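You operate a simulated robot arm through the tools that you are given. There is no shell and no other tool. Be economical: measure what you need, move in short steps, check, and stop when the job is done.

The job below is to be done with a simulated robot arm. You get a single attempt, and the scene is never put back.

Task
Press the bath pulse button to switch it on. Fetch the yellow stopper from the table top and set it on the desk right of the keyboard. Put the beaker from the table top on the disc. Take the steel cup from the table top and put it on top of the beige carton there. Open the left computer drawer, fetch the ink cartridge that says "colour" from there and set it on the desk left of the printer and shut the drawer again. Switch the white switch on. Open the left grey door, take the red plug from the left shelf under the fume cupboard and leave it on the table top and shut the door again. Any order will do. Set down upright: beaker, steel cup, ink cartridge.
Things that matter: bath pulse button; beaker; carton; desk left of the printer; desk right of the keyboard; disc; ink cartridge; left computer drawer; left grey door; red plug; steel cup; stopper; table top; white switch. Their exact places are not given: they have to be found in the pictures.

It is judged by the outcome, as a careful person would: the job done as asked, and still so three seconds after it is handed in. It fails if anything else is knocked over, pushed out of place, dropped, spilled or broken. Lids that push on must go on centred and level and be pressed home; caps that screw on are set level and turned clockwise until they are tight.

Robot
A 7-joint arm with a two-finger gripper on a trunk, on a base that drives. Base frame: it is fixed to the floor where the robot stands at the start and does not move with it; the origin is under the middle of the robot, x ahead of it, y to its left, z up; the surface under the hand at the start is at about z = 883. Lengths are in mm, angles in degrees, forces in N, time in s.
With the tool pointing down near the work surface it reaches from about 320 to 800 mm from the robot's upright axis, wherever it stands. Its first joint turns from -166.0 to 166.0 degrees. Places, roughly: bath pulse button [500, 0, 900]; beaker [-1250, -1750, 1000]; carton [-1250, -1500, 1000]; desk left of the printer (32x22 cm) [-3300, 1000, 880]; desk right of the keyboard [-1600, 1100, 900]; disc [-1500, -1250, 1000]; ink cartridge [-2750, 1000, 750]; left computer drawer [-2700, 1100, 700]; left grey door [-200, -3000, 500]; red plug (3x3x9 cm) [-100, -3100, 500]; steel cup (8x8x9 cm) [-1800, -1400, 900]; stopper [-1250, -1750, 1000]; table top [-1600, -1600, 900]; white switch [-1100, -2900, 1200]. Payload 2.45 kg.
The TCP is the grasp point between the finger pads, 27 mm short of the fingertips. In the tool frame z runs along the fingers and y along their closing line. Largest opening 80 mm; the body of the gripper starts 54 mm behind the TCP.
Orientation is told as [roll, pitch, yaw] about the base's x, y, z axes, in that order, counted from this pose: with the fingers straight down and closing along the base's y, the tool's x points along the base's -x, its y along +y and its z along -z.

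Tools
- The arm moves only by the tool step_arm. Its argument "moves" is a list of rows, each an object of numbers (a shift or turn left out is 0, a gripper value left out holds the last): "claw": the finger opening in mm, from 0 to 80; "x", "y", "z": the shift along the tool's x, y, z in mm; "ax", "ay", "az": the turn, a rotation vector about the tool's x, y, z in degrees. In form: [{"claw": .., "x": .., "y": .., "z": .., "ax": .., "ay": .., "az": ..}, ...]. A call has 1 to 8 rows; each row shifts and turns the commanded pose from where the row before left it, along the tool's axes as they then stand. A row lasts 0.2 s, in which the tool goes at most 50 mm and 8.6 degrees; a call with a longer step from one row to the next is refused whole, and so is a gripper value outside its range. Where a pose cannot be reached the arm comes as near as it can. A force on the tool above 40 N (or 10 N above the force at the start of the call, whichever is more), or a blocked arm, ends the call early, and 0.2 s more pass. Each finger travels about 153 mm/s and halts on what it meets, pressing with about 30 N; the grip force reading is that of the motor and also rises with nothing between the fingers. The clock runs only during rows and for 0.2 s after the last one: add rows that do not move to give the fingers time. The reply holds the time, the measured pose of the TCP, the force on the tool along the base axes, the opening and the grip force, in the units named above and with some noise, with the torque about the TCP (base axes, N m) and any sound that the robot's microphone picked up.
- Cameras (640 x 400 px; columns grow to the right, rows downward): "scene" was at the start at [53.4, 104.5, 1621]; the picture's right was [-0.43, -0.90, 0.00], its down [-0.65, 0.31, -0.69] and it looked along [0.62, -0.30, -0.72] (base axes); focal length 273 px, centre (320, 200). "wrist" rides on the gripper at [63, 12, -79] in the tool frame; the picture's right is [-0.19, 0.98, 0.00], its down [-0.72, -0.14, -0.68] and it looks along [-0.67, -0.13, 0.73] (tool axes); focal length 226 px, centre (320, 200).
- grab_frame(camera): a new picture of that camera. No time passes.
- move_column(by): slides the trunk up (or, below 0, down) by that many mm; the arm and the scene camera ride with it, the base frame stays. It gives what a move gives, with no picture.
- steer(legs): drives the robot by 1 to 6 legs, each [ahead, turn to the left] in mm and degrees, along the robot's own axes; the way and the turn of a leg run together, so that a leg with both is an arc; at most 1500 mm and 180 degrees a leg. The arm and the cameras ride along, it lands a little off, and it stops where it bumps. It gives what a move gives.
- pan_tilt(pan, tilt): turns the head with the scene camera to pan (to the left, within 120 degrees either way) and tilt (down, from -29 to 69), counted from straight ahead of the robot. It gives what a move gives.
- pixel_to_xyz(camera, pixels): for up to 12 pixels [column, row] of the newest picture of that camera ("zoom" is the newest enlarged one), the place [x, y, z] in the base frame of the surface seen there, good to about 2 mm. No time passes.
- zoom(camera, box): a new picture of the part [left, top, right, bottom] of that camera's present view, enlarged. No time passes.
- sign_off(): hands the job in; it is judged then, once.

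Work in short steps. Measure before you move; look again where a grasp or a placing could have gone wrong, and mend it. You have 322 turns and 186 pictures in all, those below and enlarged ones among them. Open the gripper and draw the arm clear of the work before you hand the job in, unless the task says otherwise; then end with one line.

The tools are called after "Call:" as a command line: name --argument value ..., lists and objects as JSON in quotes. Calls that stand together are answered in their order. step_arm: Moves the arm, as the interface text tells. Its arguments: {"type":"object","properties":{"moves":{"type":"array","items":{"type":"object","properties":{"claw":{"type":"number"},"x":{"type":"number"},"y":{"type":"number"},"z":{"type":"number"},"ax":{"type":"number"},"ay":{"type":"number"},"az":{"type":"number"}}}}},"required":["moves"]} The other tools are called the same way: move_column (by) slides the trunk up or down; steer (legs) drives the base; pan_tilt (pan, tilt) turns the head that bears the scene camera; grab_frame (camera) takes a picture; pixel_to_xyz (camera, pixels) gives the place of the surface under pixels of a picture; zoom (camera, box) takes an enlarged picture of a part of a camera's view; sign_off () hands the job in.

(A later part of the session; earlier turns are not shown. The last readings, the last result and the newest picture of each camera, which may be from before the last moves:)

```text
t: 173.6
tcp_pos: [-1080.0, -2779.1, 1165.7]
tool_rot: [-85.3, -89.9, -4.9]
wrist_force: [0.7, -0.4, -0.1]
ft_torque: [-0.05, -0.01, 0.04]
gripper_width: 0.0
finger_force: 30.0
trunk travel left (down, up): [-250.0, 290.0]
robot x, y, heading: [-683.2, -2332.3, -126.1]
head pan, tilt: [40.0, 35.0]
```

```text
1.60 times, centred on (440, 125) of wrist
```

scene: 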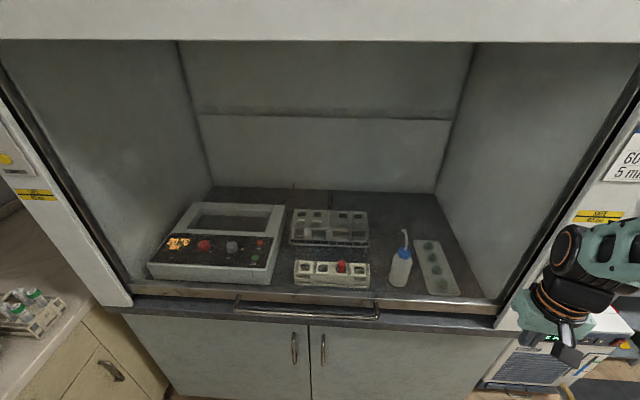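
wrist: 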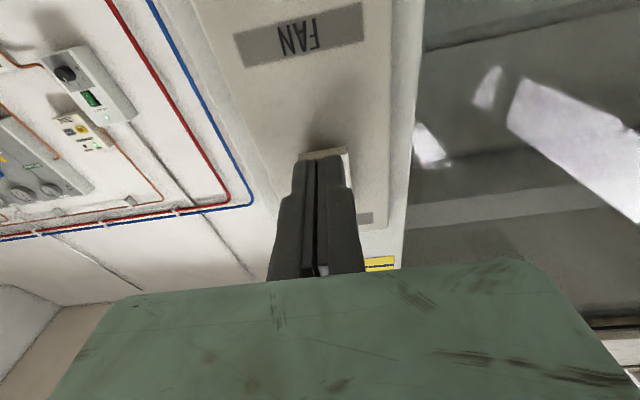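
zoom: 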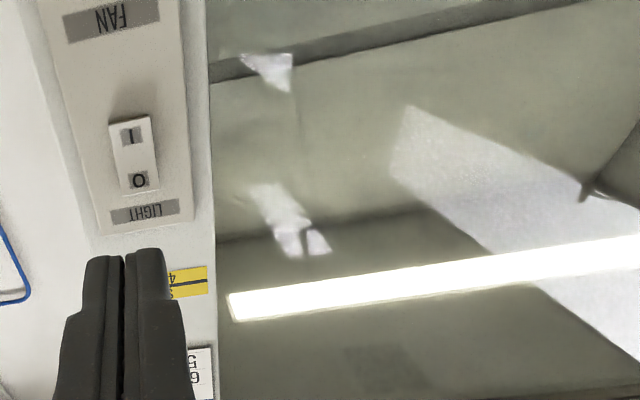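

The hood light is on. Next is the left door. I pitch the tool back to vertical and retract it a little.

Call:
step_arm --moves '[{"ay": 7.5}, {"ay": 7.5}, {"ay": 7.5}, {"ay": 7.5}, {"ay": 7.5}, {"ay": 7.5}, {"ay": 7.5}, {"ay": 7.5}]'

Call:
step_arm --moves '[{"ay": 7.5}, {"ay": 7.5}, {"ay": 7.5}, {"ay": 7.5}, {"y": 35, "x": 20}, {"y": 35, "x": 15}, {"y": 30, "x": 15}, {"y": 20}]'

Call:
steer --legs '[[0, 46]]'

Call:
pan_tilt --pan 25 --tilt 50

Call:
grab_frame --camera "scene"

```text
t: 175.4
tcp_pos: [-1079.6, -2780.2, 1166.4]
tool_rot: [-0.1, -29.7, -90.1]
wrist_force: [-0.1, 0.1, -0.4]
ft_torque: [0.0, 0.02, -0.04]
gripper_width: 0.0
finger_force: 29.8
trunk travel left (down, up): [-250.0, 290.0]
robot x, y, heading: [-680.7, -2336.3, -126.6]
head pan, tilt: [40.0, 35.0]
```

```text
t: 177.2
tcp_pos: [-960.6, -2729.7, 1167.1]
tool_rot: [0.0, 0.0, -90.2]
wrist_force: [0.3, 0.2, 0.4]
ft_torque: [0.0, 0.01, 0.0]
gripper_width: 0.1
finger_force: 29.4
trunk travel left (down, up): [-250.0, 290.0]
robot x, y, heading: [-686.3, -2336.3, -126.2]
head pan, tilt: [40.0, 35.0]
```

```text
t: 179.8
tcp_pos: [-582.7, -2807.2, 1165.9]
tool_rot: [-0.2, 0.0, -43.1]
wrist_force: [0.5, 0.0, 0.6]
ft_torque: [0.0, 0.02, 0.01]
gripper_width: 0.0
finger_force: 29.6
trunk travel left (down, up): [-250.0, 290.0]
robot x, y, heading: [-681.6, -2334.7, -79.1]
head pan, tilt: [40.0, 35.0]
```

```text
t: 180.6
tcp_pos: [-582.8, -2806.8, 1165.4]
tool_rot: [-0.1, 0.0, -43.1]
wrist_force: [-0.5, 0.6, -0.1]
ft_torque: [0.03, -0.01, 0.01]
gripper_width: 0.1
finger_force: 29.3
trunk travel left (down, up): [-250.0, 290.0]
robot x, y, heading: [-684.7, -2330.3, -78.9]
head pan, tilt: [25.0, 50.0]
```

```text
126 pictures are left
```

scene: 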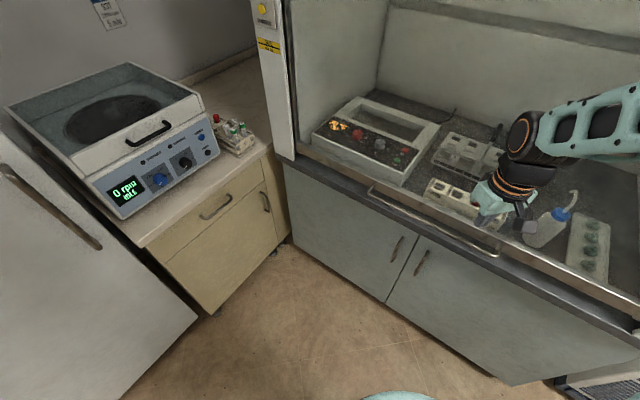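

I measure the door handle, the door edges, the rail and the beige cabinet.

Call:
pixel_to_xyz --camera "scene" --pixels '[[397, 250], [402, 238], [392, 262], [421, 262], [390, 285], [292, 240], [287, 170], [280, 225], [210, 310], [200, 240], [430, 225], [500, 252]]'

Call:
zoom --camera "scene" --box '[340, 200, 480, 320]'

```text
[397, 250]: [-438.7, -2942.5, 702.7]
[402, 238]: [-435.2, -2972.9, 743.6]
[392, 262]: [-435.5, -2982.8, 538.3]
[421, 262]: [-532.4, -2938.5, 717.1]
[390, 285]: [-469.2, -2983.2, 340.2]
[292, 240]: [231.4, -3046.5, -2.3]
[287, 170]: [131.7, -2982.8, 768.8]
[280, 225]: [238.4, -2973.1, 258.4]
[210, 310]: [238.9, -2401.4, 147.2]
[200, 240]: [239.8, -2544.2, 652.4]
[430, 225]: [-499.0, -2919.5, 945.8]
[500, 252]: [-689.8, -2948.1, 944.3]
```

```text
3.33 times, centred on (410, 260) of scene
```

zoom: 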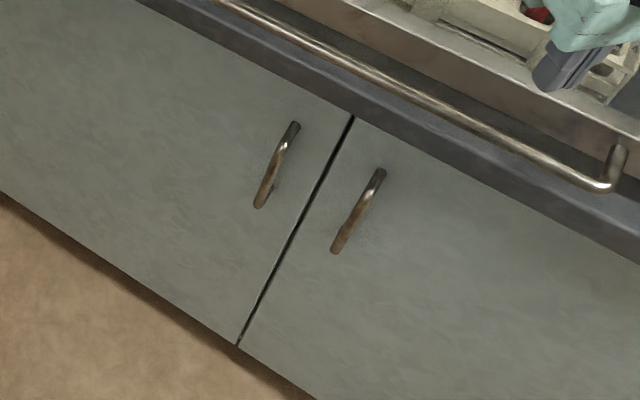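

The left door's handle bar is at x≈-438, y≈-2942, z 650–745, the door gap at x -469 and the hinge near x≈+140. I back up 65 mm, reposition the hand, and lower the column.

Call:
steer --legs '[[-65, 0]]'

Call:
step_arm --moves '[{"x": -8, "y": 42}, {"x": -8, "y": 42}, {"x": -8, "y": 42}, {"x": -10, "y": 30}, {"az": 8}, {"az": 8}, {"az": 8}, {"az": 8}]'

Call:
step_arm --moves '[{"az": 8}, {"az": 7}, {}]'

Call:
move_column --by -250

```text
t: 181.5
tcp_pos: [-593.5, -2744.6, 1166.1]
tool_rot: [-0.1, 0.0, -43.2]
wrist_force: [-0.1, -0.4, 0.4]
ft_torque: [0.0, 0.01, -0.01]
gripper_width: 0.2
finger_force: 29.6
trunk travel left (down, up): [-250.0, 290.0]
robot x, y, heading: [-696.6, -2268.9, -79.2]
head pan, tilt: [25.0, 50.0]
```

```text
t: 183.3
tcp_pos: [-464.0, -2653.2, 1166.8]
tool_rot: [0.0, -0.1, -75.3]
wrist_force: [-0.4, 0.4, 0.4]
ft_torque: [0.0, -0.01, -0.02]
gripper_width: 0.0
finger_force: 29.8
trunk travel left (down, up): [-250.0, 290.0]
robot x, y, heading: [-693.8, -2271.1, -79.3]
head pan, tilt: [25.0, 50.0]
```

```text
t: 184.1
tcp_pos: [-464.2, -2652.6, 1167.9]
tool_rot: [-0.1, -0.1, -90.2]
wrist_force: [-0.2, 0.5, -0.3]
ft_torque: [-0.03, 0.01, -0.01]
gripper_width: 0.0
finger_force: 29.8
trunk travel left (down, up): [-250.0, 290.0]
robot x, y, heading: [-694.5, -2272.8, -79.3]
head pan, tilt: [25.0, 50.0]
```

```text
t: 186.7
tcp_pos: [-462.9, -2653.3, 916.1]
tool_rot: [0.0, 0.0, -90.1]
wrist_force: [-0.5, 0.5, 0.9]
ft_torque: [0.02, 0.03, 0.0]
gripper_width: 0.0
finger_force: 30.1
trunk travel left (down, up): [0.0, 540.0]
robot x, y, heading: [-696.6, -2270.1, -79.2]
head pan, tilt: [25.0, 50.0]
```

I move forward, then pitch the tool horizontal in front of the door.

Call:
step_arm --moves '[{"x": -45, "y": 12}, {"x": -45, "y": 12}, {"x": -40}, {"ay": -7.5}, {"ay": -7.5}, {"ay": -7.5}, {"ay": -7.5}, {"ay": -7.5}]'

Call:
step_arm --moves '[{"ay": -7.5}, {"ay": -7.5}, {"ay": -7.5}, {"ay": -7.5}, {"ay": -7.5}, {"ay": -7.5}, {"ay": -7.5}, {}]'

Call:
grab_frame --camera "wrist"

```text
t: 188.5
tcp_pos: [-438.9, -2782.5, 915.5]
tool_rot: [-0.1, -37.6, -89.9]
wrist_force: [-0.2, -1.0, -0.3]
ft_torque: [0.01, -0.01, 0.0]
gripper_width: 0.0
finger_force: 29.7
trunk travel left (down, up): [0.0, 540.0]
robot x, y, heading: [-698.5, -2271.9, -79.3]
head pan, tilt: [25.0, 50.0]
```

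```text
t: 189.5
tcp_pos: [-515.2, -2816.1, 917.2]
tool_rot: [3.8, -64.4, -102.6]
wrist_force: [0.1, 0.1, 0.3]
ft_torque: [0.01, 0.02, -0.05]
gripper_width: 0.0
finger_force: 30.0
trunk travel left (down, up): [0.0, 540.0]
robot x, y, heading: [-694.9, -2270.7, -79.3]
head pan, tilt: [25.0, 50.0]
stopped in row 4: the arm was blocked; the commanded pose is now the measured one
```

```text
124 pictures are left
```

wrist: 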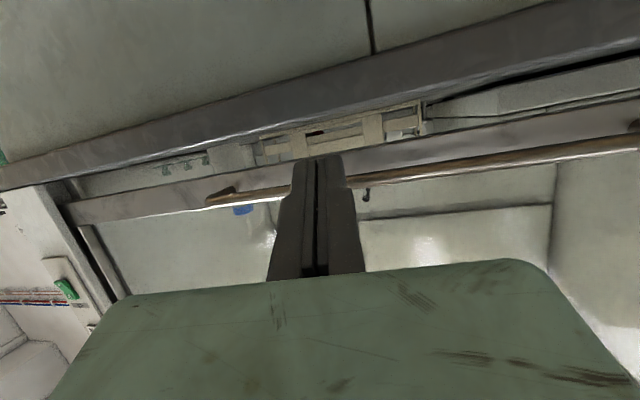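

The arm was blocked again and pushed sideways. I check with the scene camera for head contact.

Call:
grab_frame --camera "scene"

```text
123 pictures are left
```

scene: 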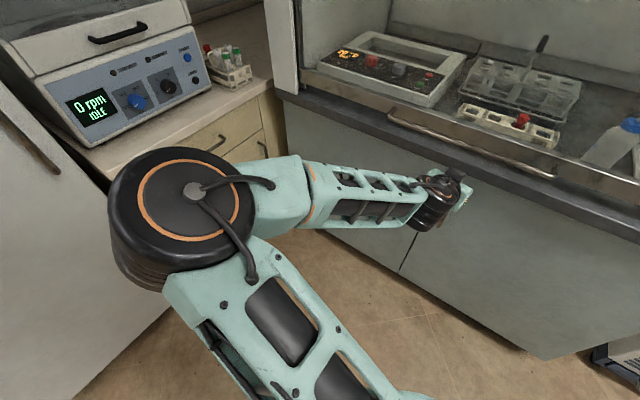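

The elbow has flipped to the left. I measure the elbow and nearby surfaces.

Call:
pixel_to_xyz --camera "scene" --pixels '[[190, 190], [120, 250], [300, 190], [420, 200], [40, 250], [250, 300], [440, 215], [460, 195]]'

```text
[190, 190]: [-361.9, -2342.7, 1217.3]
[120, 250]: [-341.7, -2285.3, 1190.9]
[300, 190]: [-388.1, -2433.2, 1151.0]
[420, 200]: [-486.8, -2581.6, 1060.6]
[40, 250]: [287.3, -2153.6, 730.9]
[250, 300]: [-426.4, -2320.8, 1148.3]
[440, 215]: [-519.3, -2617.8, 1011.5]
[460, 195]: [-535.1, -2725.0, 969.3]
```

The elbow is now in free space on the left; it probably brushed the head mast as it swung. I continue the pitch in this configuration in small steps.

Call:
step_arm --moves '[{"ay": -7}, {"ay": -7}, {"ay": -7}, {}]'

```text
t: 190.7
tcp_pos: [-550.4, -2826.1, 914.8]
tool_rot: [25.9, -84.4, -128.7]
wrist_force: [0.0, -0.7, 0.0]
ft_torque: [-0.03, 0.0, 0.02]
gripper_width: 0.0
finger_force: 29.8
trunk travel left (down, up): [0.0, 540.0]
robot x, y, heading: [-697.6, -2272.0, -79.3]
head pan, tilt: [25.0, 50.0]
stopped in row 4: the arm was blocked; the commanded pose is now the measured one
```

It is still deflecting. I look again from the scene camera.

Call:
grab_frame --camera "scene"

Call:
grab_frame --camera "wrist"

```text
122 pictures are left
```

scene: 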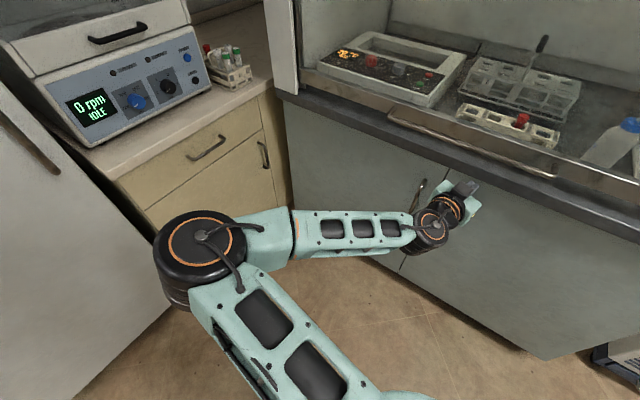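

```text
121 pictures are left
```

wrist: 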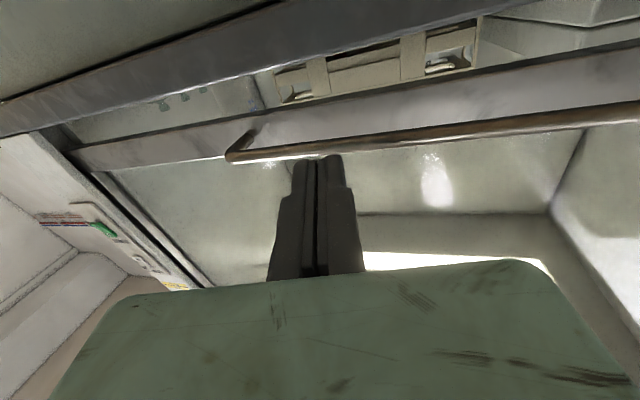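

The target lies left of the base's heading, which drives the elbow into the head mast. I pitch the tool back up, then turn the base left so the door is on its right.

Call:
step_arm --moves '[{"ay": 8}, {"ay": 8}, {"ay": 8}, {"ay": 8}, {"ay": 8}, {"ay": 8}, {"ay": 8}, {"ay": 8}]'

Call:
step_arm --moves '[{"ay": 8}, {"ay": 8}, {"ay": 6}, {}]'

Call:
grab_frame --camera "scene"

```text
t: 192.5
tcp_pos: [-545.5, -2824.7, 916.6]
tool_rot: [2.6, -20.8, -103.4]
wrist_force: [0.9, -0.5, -0.1]
ft_torque: [0.01, 0.02, -0.01]
gripper_width: 0.0
finger_force: 30.0
trunk travel left (down, up): [0.0, 540.0]
robot x, y, heading: [-698.9, -2271.6, -79.3]
head pan, tilt: [25.0, 50.0]
```

```text
t: 193.5
tcp_pos: [-546.4, -2825.8, 915.3]
tool_rot: [2.4, 1.1, -102.4]
wrist_force: [-0.5, -0.5, 0.3]
ft_torque: [0.01, -0.05, 0.01]
gripper_width: 0.0
finger_force: 29.7
trunk travel left (down, up): [0.0, 540.0]
robot x, y, heading: [-701.8, -2271.4, -79.4]
head pan, tilt: [25.0, 50.0]
```

```text
120 pictures are left
```

scene: 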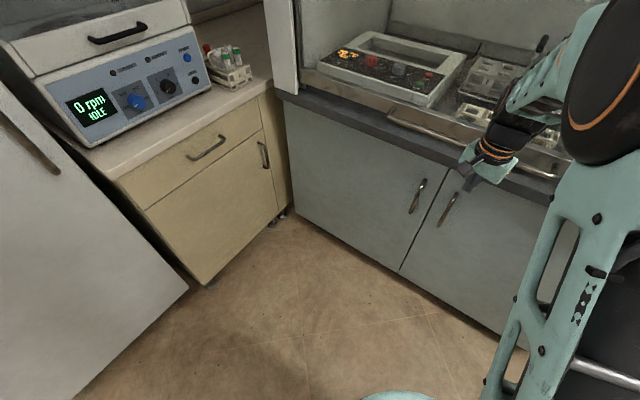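

The arm is back in its normal configuration. I turn the base left about 50° so the handle is to the right of its heading.

Call:
step_arm --moves '[{"ay": -1.1}, {"ax": 2.4}, {"x": 40}, {"x": 40}, {}]'

Call:
steer --legs '[[0, 50]]'

Call:
pan_tilt --pan -10 --tilt 45

Call:
grab_frame --camera "scene"

```text
t: 194.7
tcp_pos: [-528.9, -2748.1, 915.5]
tool_rot: [0.0, 0.0, -102.4]
wrist_force: [0.8, -0.9, -0.7]
ft_torque: [-0.01, -0.03, 0.0]
gripper_width: 0.0
finger_force: 29.8
trunk travel left (down, up): [0.0, 540.0]
robot x, y, heading: [-695.0, -2268.7, -78.9]
head pan, tilt: [25.0, 50.0]
```

```text
t: 196.3
tcp_pos: [-410.6, -2695.0, 915.8]
tool_rot: [0.1, 0.0, -87.7]
wrist_force: [-0.3, -0.4, -0.4]
ft_torque: [0.0, 0.0, 0.01]
gripper_width: 0.0
finger_force: 29.7
trunk travel left (down, up): [0.0, 540.0]
robot x, y, heading: [-696.3, -2277.4, -73.0]
head pan, tilt: [25.0, 50.0]
stopped in leg 1: the robot was blocked; the commanded pose is now the measured one
```

```text
t: 197.3
tcp_pos: [-410.0, -2694.1, 914.4]
tool_rot: [0.1, 0.0, -87.6]
wrist_force: [-0.1, 0.3, -0.5]
ft_torque: [0.0, 0.03, -0.01]
gripper_width: 0.0
finger_force: 29.4
trunk travel left (down, up): [0.0, 540.0]
robot x, y, heading: [-692.2, -2274.1, -72.8]
head pan, tilt: [-10.0, 45.0]
```

```text
119 pictures are left
```

scene: 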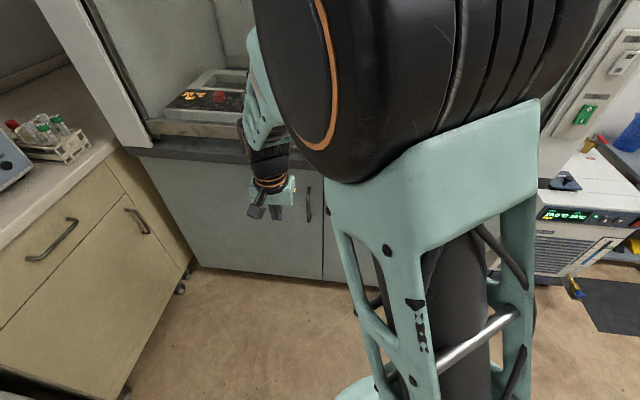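

The base was blocked again after 6°. I measure how close the elbow drum is to the head to see if that's the contact.

Call:
pixel_to_xyz --camera "scene" --pixels '[[300, 50], [400, 60], [560, 30], [420, 250], [350, 390], [270, 180]]'

Call:
pan_tilt --pan 100 --tilt 65

Call:
grab_frame --camera "scene"

```text
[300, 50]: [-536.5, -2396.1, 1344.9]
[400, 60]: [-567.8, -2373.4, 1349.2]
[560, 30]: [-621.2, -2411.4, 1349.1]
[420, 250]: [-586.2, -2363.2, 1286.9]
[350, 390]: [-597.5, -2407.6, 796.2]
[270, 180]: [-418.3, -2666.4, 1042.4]
```

```text
t: 199.2
tcp_pos: [-408.9, -2694.5, 915.3]
tool_rot: [0.1, 0.0, -87.8]
wrist_force: [-0.4, -0.4, 0.1]
ft_torque: [-0.04, -0.02, 0.02]
gripper_width: 0.0
finger_force: 30.2
trunk travel left (down, up): [0.0, 540.0]
robot x, y, heading: [-695.0, -2277.3, -72.8]
head pan, tilt: [100.0, 65.0]
```

```text
118 pictures are left
```

scene: 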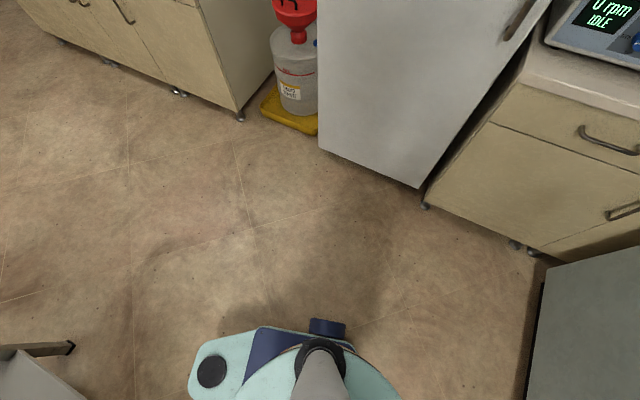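

The elbow drum is only about 85 mm from the head, which sits on the robot's left. So I must keep the arm to the right or extended. I swing the hand right, then turn the base left.

Call:
step_arm --moves '[{"x": -5, "y": -46}, {"x": -5, "y": -46}, {"x": -5, "y": -46}, {"x": -5, "y": -46}, {"x": -5, "y": -46}, {"x": -5, "y": -46}, {"x": -5, "y": -46}, {"x": -5, "y": -46}]'

Call:
steer --legs '[[0, 45]]'

Call:
pan_tilt --pan -20 --tilt 45

Call:
grab_frame --camera "scene"

```text
t: 201.0
tcp_pos: [-775.1, -2750.9, 914.1]
tool_rot: [0.0, -0.1, -87.6]
wrist_force: [0.4, -0.3, 0.3]
ft_torque: [-0.01, 0.01, 0.01]
gripper_width: 0.0
finger_force: 30.0
trunk travel left (down, up): [0.0, 540.0]
robot x, y, heading: [-695.8, -2278.2, -72.7]
head pan, tilt: [100.0, 65.0]
```

```text
t: 201.8
tcp_pos: [-772.8, -2751.5, 915.8]
tool_rot: [0.0, -0.1, -87.3]
wrist_force: [-0.3, 0.3, 0.5]
ft_torque: [0.01, 0.01, 0.02]
gripper_width: 0.1
finger_force: 29.7
trunk travel left (down, up): [0.0, 540.0]
robot x, y, heading: [-696.0, -2278.9, -72.9]
head pan, tilt: [100.0, 65.0]
stopped in leg 1: the robot was blocked; the commanded pose is now the measured one
```

```text
t: 203.8
tcp_pos: [-774.1, -2751.2, 914.3]
tool_rot: [0.0, 0.1, -87.2]
wrist_force: [0.3, 1.2, -0.2]
ft_torque: [0.0, 0.0, 0.03]
gripper_width: 0.0
finger_force: 29.7
trunk travel left (down, up): [0.0, 540.0]
robot x, y, heading: [-693.7, -2280.6, -72.8]
head pan, tilt: [-20.0, 45.0]
```

```text
117 pictures are left
```

scene: 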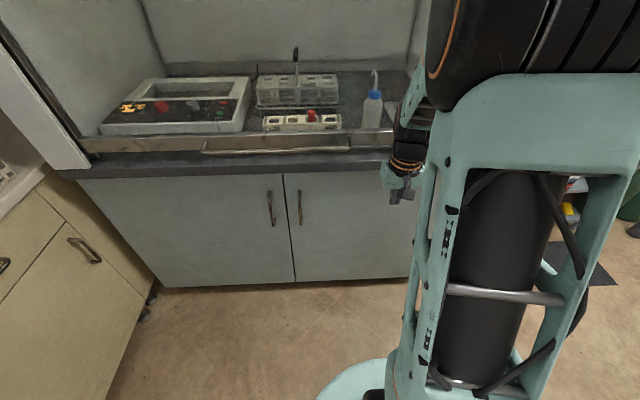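

The base itself is blocked with the arm out of the way. I look down behind and to the right of the base.

Call:
pan_tilt --pan -118 --tilt 60

Call:
grab_frame --camera "scene"

Call:
pan_tilt --pan 120 --tilt 60

Call:
grab_frame --camera "scene"

```text
t: 205.5
tcp_pos: [-774.0, -2751.7, 914.5]
tool_rot: [0.0, 0.0, -87.2]
wrist_force: [-0.1, -0.2, -0.1]
ft_torque: [0.0, 0.02, -0.01]
gripper_width: 0.0
finger_force: 29.4
trunk travel left (down, up): [0.0, 540.0]
robot x, y, heading: [-694.3, -2280.0, -72.8]
head pan, tilt: [-118.0, 60.0]
```

```text
116 pictures are left
```

scene: 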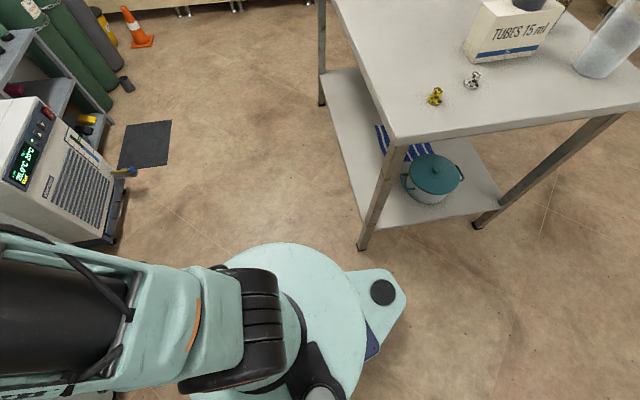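

```text
t: 208.9
tcp_pos: [-774.0, -2752.1, 915.0]
tool_rot: [0.0, 0.0, -87.3]
wrist_force: [-0.2, -0.3, 0.1]
ft_torque: [-0.02, -0.02, -0.03]
gripper_width: 0.1
finger_force: 30.2
trunk travel left (down, up): [0.0, 540.0]
robot x, y, heading: [-697.1, -2279.6, -72.7]
head pan, tilt: [120.0, 60.0]
```

```text
115 pictures are left
```

scene: 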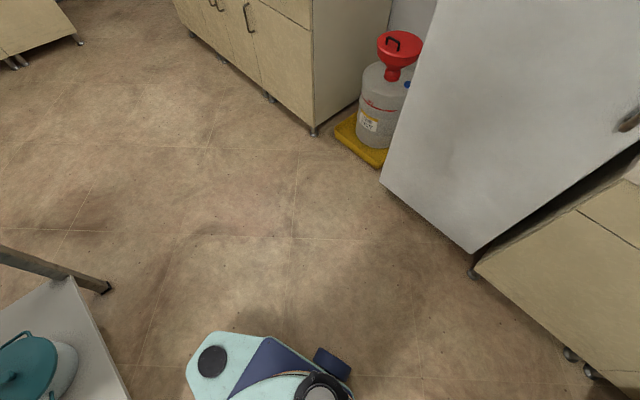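

No visible obstruction. I test whether the base can move at all, with a small reverse and a small left turn.

Call:
steer --legs '[[-60, 0]]'

Call:
steer --legs '[[0, 15]]'

```text
t: 209.8
tcp_pos: [-782.9, -2722.6, 914.5]
tool_rot: [0.0, 0.0, -87.4]
wrist_force: [1.3, -0.2, 0.3]
ft_torque: [0.05, 0.05, -0.03]
gripper_width: 0.0
finger_force: 30.1
trunk travel left (down, up): [0.0, 540.0]
robot x, y, heading: [-707.6, -2248.9, -73.7]
head pan, tilt: [120.0, 60.0]
```

```text
t: 210.8
tcp_pos: [-767.8, -2726.9, 914.4]
tool_rot: [0.0, 0.0, -85.7]
wrist_force: [0.3, 0.1, -0.5]
ft_torque: [0.01, 0.03, -0.01]
gripper_width: 0.3
finger_force: 29.6
trunk travel left (down, up): [0.0, 540.0]
robot x, y, heading: [-703.1, -2246.2, -73.8]
head pan, tilt: [120.0, 60.0]
stopped in leg 1: the robot was blocked; the commanded pose is now the measured one
```

Reversing only moved 31 mm: the base's long rear is touching the table leg. I drive forward first, then turn left, go diagonally to about (-545,-2260), and face roughly -40°.

Call:
steer --legs '[[150, 0], [0, 118], [170, 0], [0, -84]]'

Call:
pan_tilt --pan -20 --tilt 45

Call:
grab_frame --camera "scene"

```text
t: 222.0
tcp_pos: [-337.5, -2710.8, 915.2]
tool_rot: [0.0, -0.1, -52.9]
wrist_force: [0.1, -0.9, -1.0]
ft_torque: [0.01, 0.0, -0.02]
gripper_width: 0.0
finger_force: 29.6
trunk travel left (down, up): [0.0, 540.0]
robot x, y, heading: [-540.5, -2275.2, -41.1]
head pan, tilt: [120.0, 60.0]
```

```text
t: 224.2
tcp_pos: [-337.0, -2711.5, 914.6]
tool_rot: [0.0, -0.2, -52.9]
wrist_force: [0.1, 0.0, 0.9]
ft_torque: [-0.03, 0.02, 0.03]
gripper_width: 0.0
finger_force: 29.3
trunk travel left (down, up): [0.0, 540.0]
robot x, y, heading: [-541.4, -2277.2, -41.2]
head pan, tilt: [-20.0, 45.0]
```

```text
114 pictures are left
```

scene: 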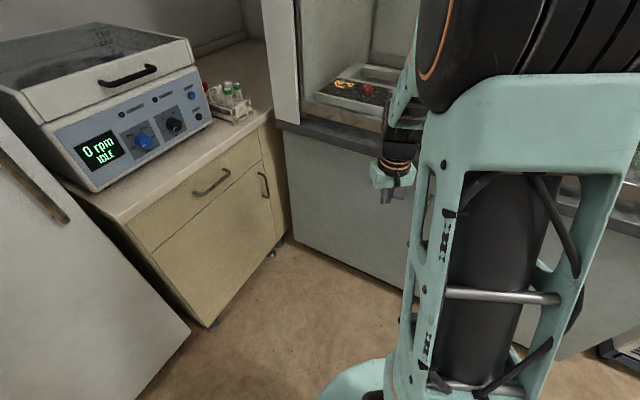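

Now in place. I yaw the tool to -90° and position it in front of the handle.

Call:
step_arm --moves '[{"az": 7.4}, {"az": 7.4}, {"az": 7.4}, {"az": 7.4}, {"az": 7.5}, {"y": -40, "x": -25}, {"y": -40, "x": -25}, {"y": -20, "x": -30}]'

Call:
step_arm --moves '[{"ay": -7.5}, {"ay": -7.5}, {"ay": -7.5}, {"ay": -7.5}, {"ay": -7.5}, {"ay": -7.5}, {}]'

Call:
step_arm --moves '[{"ay": -7.5}, {"ay": -7.5}, {"ay": -7.5}, {"ay": -7.5}, {"ay": -7.5}, {"ay": -7.5}, {}]'

Call:
grab_frame --camera "wrist"

```text
t: 226.0
tcp_pos: [-437.6, -2792.9, 916.1]
tool_rot: [0.1, -0.1, -90.0]
wrist_force: [-1.1, 0.7, -0.1]
ft_torque: [-0.03, 0.0, -0.02]
gripper_width: 0.2
finger_force: 29.6
trunk travel left (down, up): [0.0, 540.0]
robot x, y, heading: [-539.2, -2279.6, -41.2]
head pan, tilt: [-20.0, 45.0]
```

```text
t: 227.6
tcp_pos: [-438.1, -2791.9, 914.6]
tool_rot: [0.1, -45.0, -90.1]
wrist_force: [-0.7, 0.3, -0.4]
ft_torque: [-0.01, -0.04, 0.02]
gripper_width: 0.0
finger_force: 29.8
trunk travel left (down, up): [0.0, 540.0]
robot x, y, heading: [-541.2, -2277.7, -41.3]
head pan, tilt: [-20.0, 45.0]
```

```text
t: 229.2
tcp_pos: [-438.7, -2790.4, 914.5]
tool_rot: [144.7, -89.9, 125.3]
wrist_force: [-0.2, -0.3, 0.2]
ft_torque: [-0.01, 0.02, -0.02]
gripper_width: 0.0
finger_force: 30.1
trunk travel left (down, up): [0.0, 540.0]
robot x, y, heading: [-539.4, -2275.4, -41.2]
head pan, tilt: [-20.0, 45.0]
```

```text
113 pictures are left
```

wrist: 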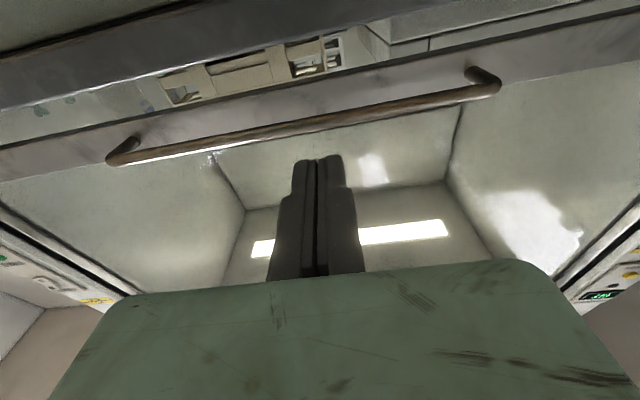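

The tool is horizontal. I lower to z≈700 with the fingers open and view the handle.

Call:
step_arm --moves '[{"x": 43, "claw": 50}, {"x": 43}, {"x": 43}, {"x": 43}, {"x": 42}, {}]'

Call:
grab_frame --camera "wrist"

```text
t: 230.6
tcp_pos: [-436.7, -2792.7, 700.7]
tool_rot: [126.3, -89.9, 143.7]
wrist_force: [-0.1, 0.4, 0.2]
ft_torque: [0.0, -0.01, -0.01]
gripper_width: 50.0
finger_force: 0.1
trunk travel left (down, up): [0.0, 540.0]
robot x, y, heading: [-541.0, -2275.6, -41.0]
head pan, tilt: [-20.0, 45.0]
```

```text
112 pictures are left
```

wrist: 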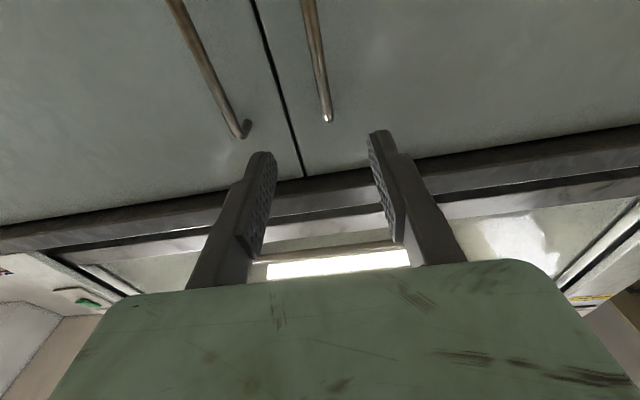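

The left door's handle is the right one in this inverted view, with its upper end at (328,118). I measure it.

Call:
pixel_to_xyz --camera "wrist" --pixels '[[327, 112], [321, 80], [315, 45], [309, 10], [290, 130], [240, 130], [350, 60]]'

```text
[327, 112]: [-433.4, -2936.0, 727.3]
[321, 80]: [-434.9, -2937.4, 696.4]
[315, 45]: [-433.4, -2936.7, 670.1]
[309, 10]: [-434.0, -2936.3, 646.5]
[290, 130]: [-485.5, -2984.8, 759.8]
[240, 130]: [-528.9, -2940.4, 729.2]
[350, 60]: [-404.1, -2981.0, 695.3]
```

The bar is at x -434, y -2936, z 640–735. I advance so the bar lies between the pads, and close.

Call:
step_arm --moves '[{"x": 16, "y": 2.3}, {"z": 45}, {"z": 45}, {"z": 40}, {"z": 17}, {}]'

Call:
step_arm --moves '[{"claw": 5}, {"claw": 5}, {"claw": 5}, {}]'

Call:
grab_frame --camera "wrist"

```text
t: 232.0
tcp_pos: [-435.0, -2938.6, 684.3]
tool_rot: [129.2, -89.9, 140.7]
wrist_force: [-0.7, 1.0, -0.3]
ft_torque: [-0.03, -0.01, 0.04]
gripper_width: 50.0
finger_force: 0.0
trunk travel left (down, up): [0.0, 540.0]
robot x, y, heading: [-538.7, -2277.1, -40.9]
head pan, tilt: [-20.0, 45.0]
```

```text
t: 233.0
tcp_pos: [-434.6, -2937.4, 685.2]
tool_rot: [135.4, -89.8, 134.7]
wrist_force: [12.5, -1.6, 0.7]
ft_torque: [0.06, 0.04, 0.12]
gripper_width: 11.6
finger_force: 38.2
trunk travel left (down, up): [0.0, 540.0]
robot x, y, heading: [-538.7, -2275.0, -41.1]
head pan, tilt: [-20.0, 45.0]
```

```text
111 pictures are left
```

wrist: 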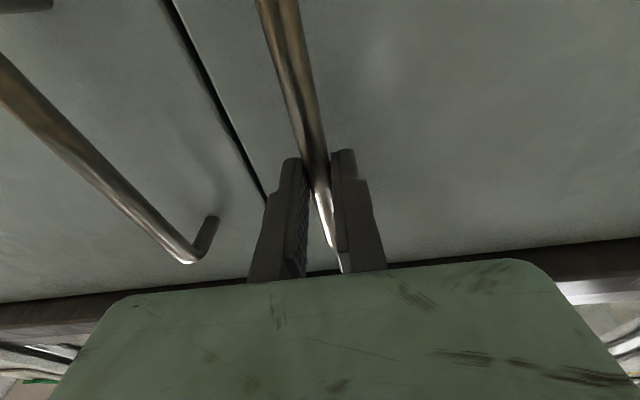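

The bar is gripped (11.6 mm). I pull along the door's arc (hinge near x=140) in small steps, turning the tool along with the door.

Call:
step_arm --moves '[{"z": -7.5, "y": 0.6, "ax": 0.75}, {"z": -7.5, "y": 0.6, "ax": 0.75}, {"z": -15, "y": 1.3, "ax": 1.5}, {}]'

```text
t: 234.0
tcp_pos: [-430.8, -2908.6, 683.8]
tool_rot: [135.9, -89.9, 131.2]
wrist_force: [25.0, -4.0, 1.6]
ft_torque: [-0.47, 0.08, 0.23]
gripper_width: 11.7
finger_force: 39.3
trunk travel left (down, up): [0.0, 540.0]
robot x, y, heading: [-544.5, -2273.4, -41.1]
head pan, tilt: [-20.0, 45.0]
```

The door is moving. Side force of 25 N in +x suggests adding a bit of +y shift; I continue.

Call:
step_arm --moves '[{"y": 2}, {"z": -15, "y": 2, "ax": 1.5}, {"z": -15, "y": 2, "ax": 1.5}, {"z": -15, "y": 2, "ax": 1.5}, {"z": -15, "y": 2, "ax": 1.5}, {}]'

```text
t: 235.4
tcp_pos: [-420.8, -2850.8, 684.4]
tool_rot: [-174.6, -89.8, 75.2]
wrist_force: [-18.7, 3.4, 12.2]
ft_torque: [-0.21, 0.08, -0.21]
gripper_width: 11.6
finger_force: 38.7
trunk travel left (down, up): [0.0, 540.0]
robot x, y, heading: [-539.6, -2276.7, -41.3]
head pan, tilt: [-20.0, 45.0]
```

I overcorrected slightly; I continue with a little less sideways shift.

Call:
step_arm --moves '[{"z": -20, "y": 0.5, "ax": 2}, {"z": -20, "y": 1.3, "ax": 2}, {"z": -20, "y": 1.5, "ax": 2}, {"z": -20, "y": 1.6, "ax": 2}, {}]'

```text
t: 236.6
tcp_pos: [-396.7, -2770.6, 684.8]
tool_rot: [58.5, -90.0, -165.4]
wrist_force: [-11.9, 4.1, 2.0]
ft_torque: [-0.13, 0.1, -0.05]
gripper_width: 11.6
finger_force: 38.9
trunk travel left (down, up): [0.0, 540.0]
robot x, y, heading: [-539.8, -2274.0, -41.2]
head pan, tilt: [-20.0, 45.0]
```

The door is at about 17°. I continue to about 29°.

Call:
step_arm --moves '[{"z": -20, "y": 1.4, "ax": 2}, {"z": -20, "y": 1.6, "ax": 2}, {"z": -20, "y": 1.7, "ax": 2}, {"z": -20, "y": 1.8, "ax": 2}, {"z": -20, "y": 1.8, "ax": 2}, {"z": -20, "y": 1.8, "ax": 2}, {}]'

Call:
grab_frame --camera "scene"

```text
t: 238.1
tcp_pos: [-342.8, -2664.8, 685.5]
tool_rot: [-71.9, -90.1, -47.1]
wrist_force: [-4.6, 2.5, 1.5]
ft_torque: [-0.09, 0.19, 0.08]
gripper_width: 11.8
finger_force: 38.5
trunk travel left (down, up): [0.0, 540.0]
robot x, y, heading: [-542.0, -2276.0, -41.1]
head pan, tilt: [-20.0, 45.0]
stopped in row 7: the force on the tool passed its limit at 41 N (the readings are from after the stop); the commanded pose is now the measured one
```

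```text
110 pictures are left
```

scene: 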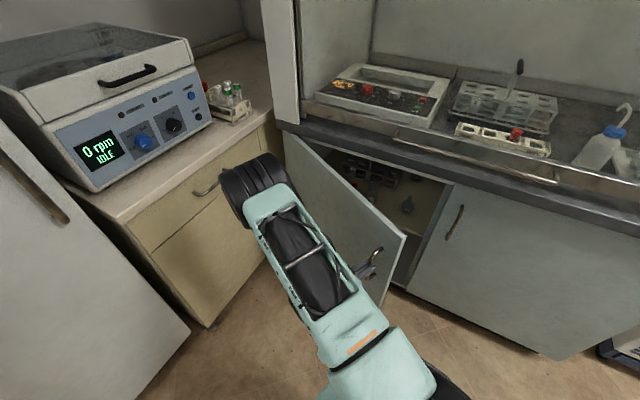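

The door is open about 29° and the arm is comfortable on the left. I keep pulling along the arc toward 45–50°.

Call:
step_arm --moves '[{"z": -10, "y": 0.8, "ax": 1}, {"z": -15, "y": 1.3, "ax": 1.5}, {"z": -15, "y": 1.3, "ax": 1.5}, {"z": -15, "y": 1.3, "ax": 1.5}, {"z": -15, "y": 1.3, "ax": 1.5}, {"z": -15, "y": 1.3, "ax": 1.5}, {}]'

```text
t: 239.7
tcp_pos: [-292.3, -2594.0, 684.6]
tool_rot: [-67.7, -89.8, -60.1]
wrist_force: [-3.4, 4.2, 2.6]
ft_torque: [0.02, -0.1, -0.07]
gripper_width: 11.6
finger_force: 39.4
trunk travel left (down, up): [0.0, 540.0]
robot x, y, heading: [-541.6, -2275.6, -40.9]
head pan, tilt: [-20.0, 45.0]
stopped in row 7: the force on the tool passed its limit at 41 N (the readings are from after the stop); the commanded pose is now the measured one
```

At about 38°. I continue with a tapered ending.

Call:
step_arm --moves '[{"z": -8, "y": 0.7, "ax": 0.8}, {"z": -15, "y": 1.3, "ax": 1.5}, {"z": -15, "y": 1.3, "ax": 1.5}, {"z": -15, "y": 1.3, "ax": 1.5}, {"z": -15, "y": 1.3, "ax": 1.5}, {"z": -10, "y": 0.8, "ax": 1}, {"z": -5, "y": 0.4, "ax": 0.5}, {}]'

Call:
grab_frame --camera "scene"

```text
t: 241.5
tcp_pos: [-234.1, -2535.7, 684.7]
tool_rot: [-77.1, -89.8, -59.1]
wrist_force: [-25.7, 29.1, 6.7]
ft_torque: [0.34, -0.33, -0.2]
gripper_width: 11.8
finger_force: 38.2
trunk travel left (down, up): [0.0, 540.0]
robot x, y, heading: [-540.2, -2275.8, -41.1]
head pan, tilt: [-20.0, 45.0]
```

```text
109 pictures are left
```

scene: 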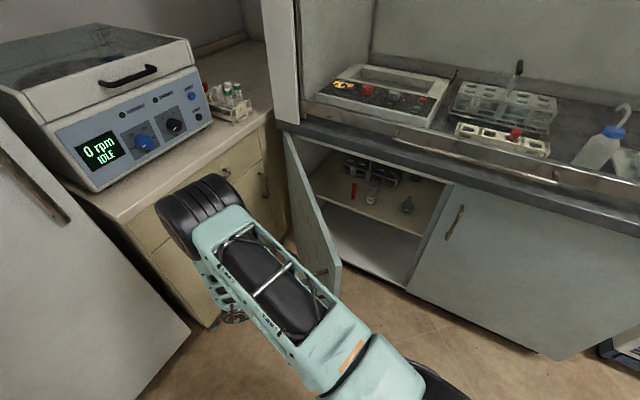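

The shelf is visible with a red plug at (353,190). I measure it and the shelf, and relieve the side force.

Call:
step_arm --moves '[{"y": -2.5}, {}]'

Call:
zoom --camera "scene" --box '[290, 130, 450, 270]'

Call:
pixel_to_xyz --camera "scene" --pixels '[[353, 190], [355, 182], [353, 198], [371, 195], [406, 205], [380, 215], [330, 197], [422, 236], [340, 285], [250, 215], [235, 320], [300, 150]]'

```text
t: 242.1
tcp_pos: [-233.0, -2536.1, 684.3]
tool_rot: [-53.7, -89.9, -82.3]
wrist_force: [-13.0, 15.0, 4.5]
ft_torque: [-0.44, 0.38, -0.11]
gripper_width: 11.6
finger_force: 38.2
trunk travel left (down, up): [0.0, 540.0]
robot x, y, heading: [-542.9, -2273.1, -41.0]
head pan, tilt: [-20.0, 45.0]
```

```text
2.86 times, centred on (370, 200) of scene
```

zoom: 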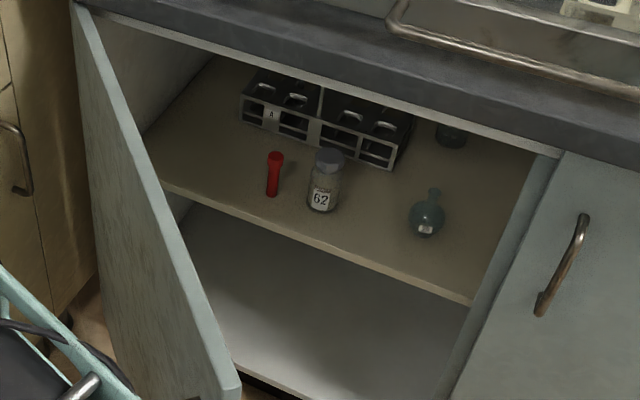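

```text
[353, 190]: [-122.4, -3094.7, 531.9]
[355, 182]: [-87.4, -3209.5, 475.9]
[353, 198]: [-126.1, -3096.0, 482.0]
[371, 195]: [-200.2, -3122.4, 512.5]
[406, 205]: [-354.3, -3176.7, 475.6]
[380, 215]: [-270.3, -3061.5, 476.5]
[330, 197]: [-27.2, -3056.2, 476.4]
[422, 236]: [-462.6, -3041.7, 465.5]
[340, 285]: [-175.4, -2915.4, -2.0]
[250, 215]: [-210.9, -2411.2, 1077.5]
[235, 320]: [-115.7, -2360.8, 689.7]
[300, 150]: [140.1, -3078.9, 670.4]
```

The plug stands at (-125,-3100) on the shelf (z 476). The door must open further, so I release the handle, back off and raise the arm above the door.

Call:
step_arm --moves '[{"claw": 40}, {"claw": 40}, {"z": -25}, {"z": -40}, {"z": -15}, {"x": -40}, {"x": -40}, {"x": -40}]'

Call:
step_arm --moves '[{"x": -40}, {"x": -40}, {"x": -40}, {"x": -40}, {"x": -30}, {}]'

Call:
grab_frame --camera "scene"

```text
t: 243.9
tcp_pos: [-175.2, -2479.7, 804.3]
tool_rot: [-74.2, -89.7, -62.0]
wrist_force: [0.0, -1.1, 0.2]
ft_torque: [-0.02, 0.02, -0.04]
gripper_width: 40.1
finger_force: 0.1
trunk travel left (down, up): [0.0, 540.0]
robot x, y, heading: [-542.0, -2274.7, -41.3]
head pan, tilt: [-20.0, 45.0]
```

```text
t: 245.3
tcp_pos: [-173.9, -2481.0, 994.4]
tool_rot: [-68.6, -89.9, -67.4]
wrist_force: [-0.9, 0.3, -0.6]
ft_torque: [0.02, 0.02, 0.02]
gripper_width: 39.8
finger_force: 0.1
trunk travel left (down, up): [0.0, 540.0]
robot x, y, heading: [-545.2, -2277.9, -41.3]
head pan, tilt: [-20.0, 45.0]
```

```text
107 pictures are left
```

scene: 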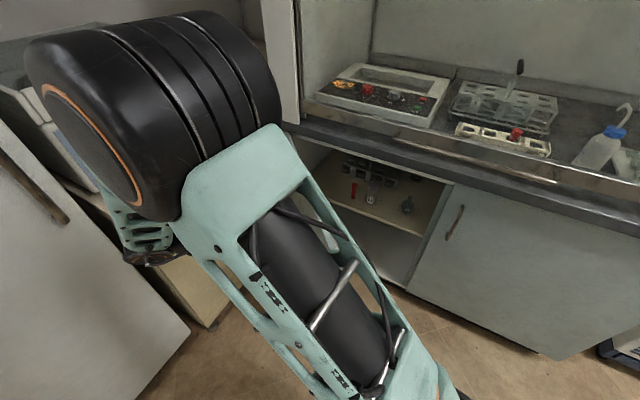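

I pitch the tool vertical here, above the door height.

Call:
step_arm --moves '[{"ay": 8, "claw": 0}, {"ay": 8}, {"ay": 8}, {"ay": 8}, {"ay": 8}, {"ay": 8}, {"ay": 8}, {"ay": 8}]'

Call:
step_arm --moves '[{"ay": 8}, {"ay": 8}, {"ay": 8}, {"ay": 2}, {}]'

Call:
grab_frame --camera "scene"

```text
t: 247.1
tcp_pos: [-174.7, -2481.2, 995.3]
tool_rot: [-0.2, -25.8, -135.9]
wrist_force: [-0.4, -0.5, 0.0]
ft_torque: [0.0, 0.02, 0.01]
gripper_width: 0.0
finger_force: 29.8
trunk travel left (down, up): [0.0, 540.0]
robot x, y, heading: [-534.9, -2271.9, -41.2]
head pan, tilt: [-20.0, 45.0]
```

```text
t: 248.3
tcp_pos: [-173.5, -2480.0, 984.4]
tool_rot: [-1.5, -5.4, -135.7]
wrist_force: [0.0, -0.6, 0.1]
ft_torque: [-0.02, -0.03, -0.02]
gripper_width: 0.2
finger_force: 30.0
out of reach, approached as far as the arm can: row 3
trunk travel left (down, up): [0.0, 540.0]
robot x, y, heading: [-541.2, -2280.3, -41.2]
head pan, tilt: [-20.0, 45.0]
```

```text
106 pictures are left
```

scene: 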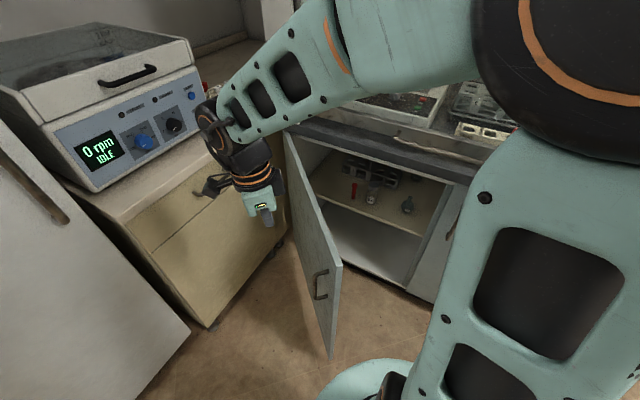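

The tool is nearly vertical. I measure the door's top edge before hooking over it.

Call:
pixel_to_xyz --camera "scene" --pixels '[[340, 266], [338, 268], [310, 195], [333, 300], [345, 275], [260, 215]]'

Call:
step_arm --moves '[{"ay": 5.4}, {"ax": -1.5}, {"x": -44, "y": 5}, {"x": -44, "y": 5}, {"x": -44, "y": 5}, {"x": -42, "y": 4}, {}]'

```text
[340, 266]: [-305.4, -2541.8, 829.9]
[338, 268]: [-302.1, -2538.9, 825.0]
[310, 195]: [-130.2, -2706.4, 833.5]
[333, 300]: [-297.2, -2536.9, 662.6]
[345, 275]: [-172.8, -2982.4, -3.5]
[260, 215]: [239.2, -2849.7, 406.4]
```

```text
t: 249.9
tcp_pos: [-286.2, -2614.8, 986.4]
tool_rot: [0.0, 0.1, -135.8]
wrist_force: [0.0, -0.4, 0.8]
ft_torque: [0.02, -0.01, -0.02]
gripper_width: 0.1
finger_force: 29.7
trunk travel left (down, up): [0.0, 540.0]
robot x, y, heading: [-541.8, -2279.9, -41.4]
head pan, tilt: [-20.0, 45.0]
```

The door top is at z≈833. I lower the closed fingers on the inner side and push along the arc, turning the tool with the door.

Call:
step_arm --moves '[{"z": 45}, {"z": 45}, {"z": 45}, {"z": 43}, {"x": 15}, {"x": 15, "az": 1.5}, {"x": 20, "y": -0.7, "az": 2}, {}]'

Call:
grab_frame --camera "scene"

```text
t: 251.7
tcp_pos: [-249.8, -2580.1, 806.7]
tool_rot: [0.0, 0.1, -139.5]
wrist_force: [0.7, -0.2, -1.0]
ft_torque: [0.0, 0.05, 0.02]
gripper_width: 0.0
finger_force: 29.5
trunk travel left (down, up): [0.0, 540.0]
robot x, y, heading: [-537.8, -2276.5, -41.0]
head pan, tilt: [-20.0, 45.0]
```

```text
105 pictures are left
```

scene: 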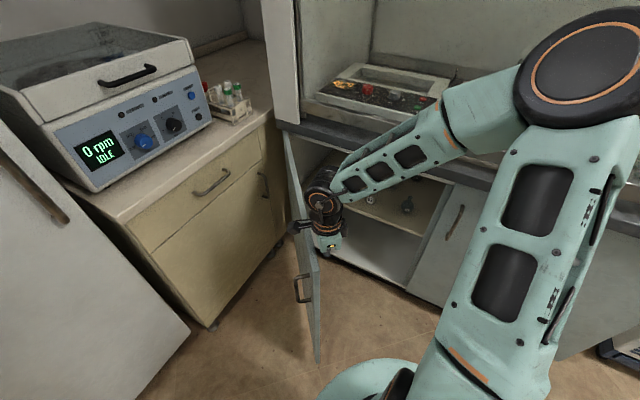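

The door is swinging. I continue pushing along the arc.

Call:
step_arm --moves '[{"x": 29, "y": -1, "az": 3}, {"x": 29, "y": -1, "az": 3}, {"x": 29, "y": -1, "az": 3}, {"x": 29, "y": -1, "az": 3}, {"x": 29, "y": -1, "az": 3}, {"x": 29, "y": -1, "az": 3}, {"x": 15, "az": 1.5}, {}]'

Call:
grab_frame --camera "scene"

```text
t: 253.5
tcp_pos: [-95.0, -2474.7, 806.0]
tool_rot: [-0.2, 0.1, -158.9]
wrist_force: [0.2, 0.1, -0.4]
ft_torque: [-0.04, 0.02, -0.02]
gripper_width: 0.2
finger_force: 29.8
trunk travel left (down, up): [0.0, 540.0]
robot x, y, heading: [-542.7, -2273.8, -41.3]
head pan, tilt: [-20.0, 45.0]
```

```text
104 pictures are left
```

scene: 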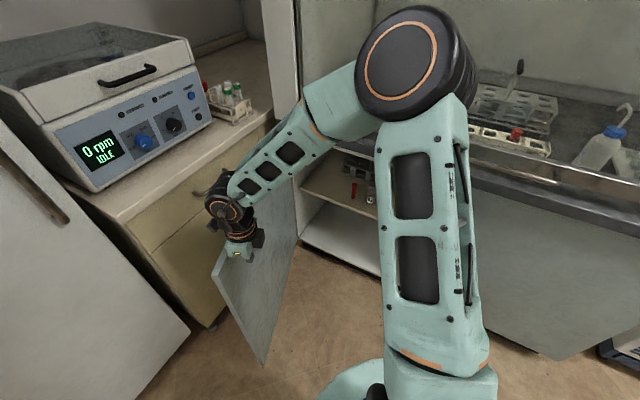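

The door is at about 70°. I push on to about 84°.

Call:
step_arm --moves '[{"x": 29, "y": -1, "az": 3}, {"x": 29, "y": -1, "az": 3}, {"x": 29, "y": -1, "az": 3}, {"x": 29, "y": -1, "az": 3}, {"x": 15, "az": 1.5}, {}]'

Call:
grab_frame --camera "scene"

```text
t: 254.9
tcp_pos: [30.5, -2435.9, 806.7]
tool_rot: [-0.1, 0.0, -172.4]
wrist_force: [0.5, -0.7, 0.3]
ft_torque: [0.01, 0.01, 0.0]
gripper_width: 0.1
finger_force: 29.3
trunk travel left (down, up): [0.0, 540.0]
robot x, y, heading: [-542.9, -2278.3, -41.2]
head pan, tilt: [-20.0, 45.0]
```

```text
103 pictures are left
```

scene: 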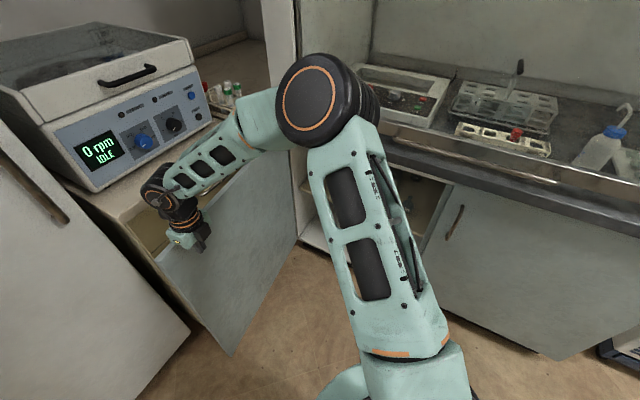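

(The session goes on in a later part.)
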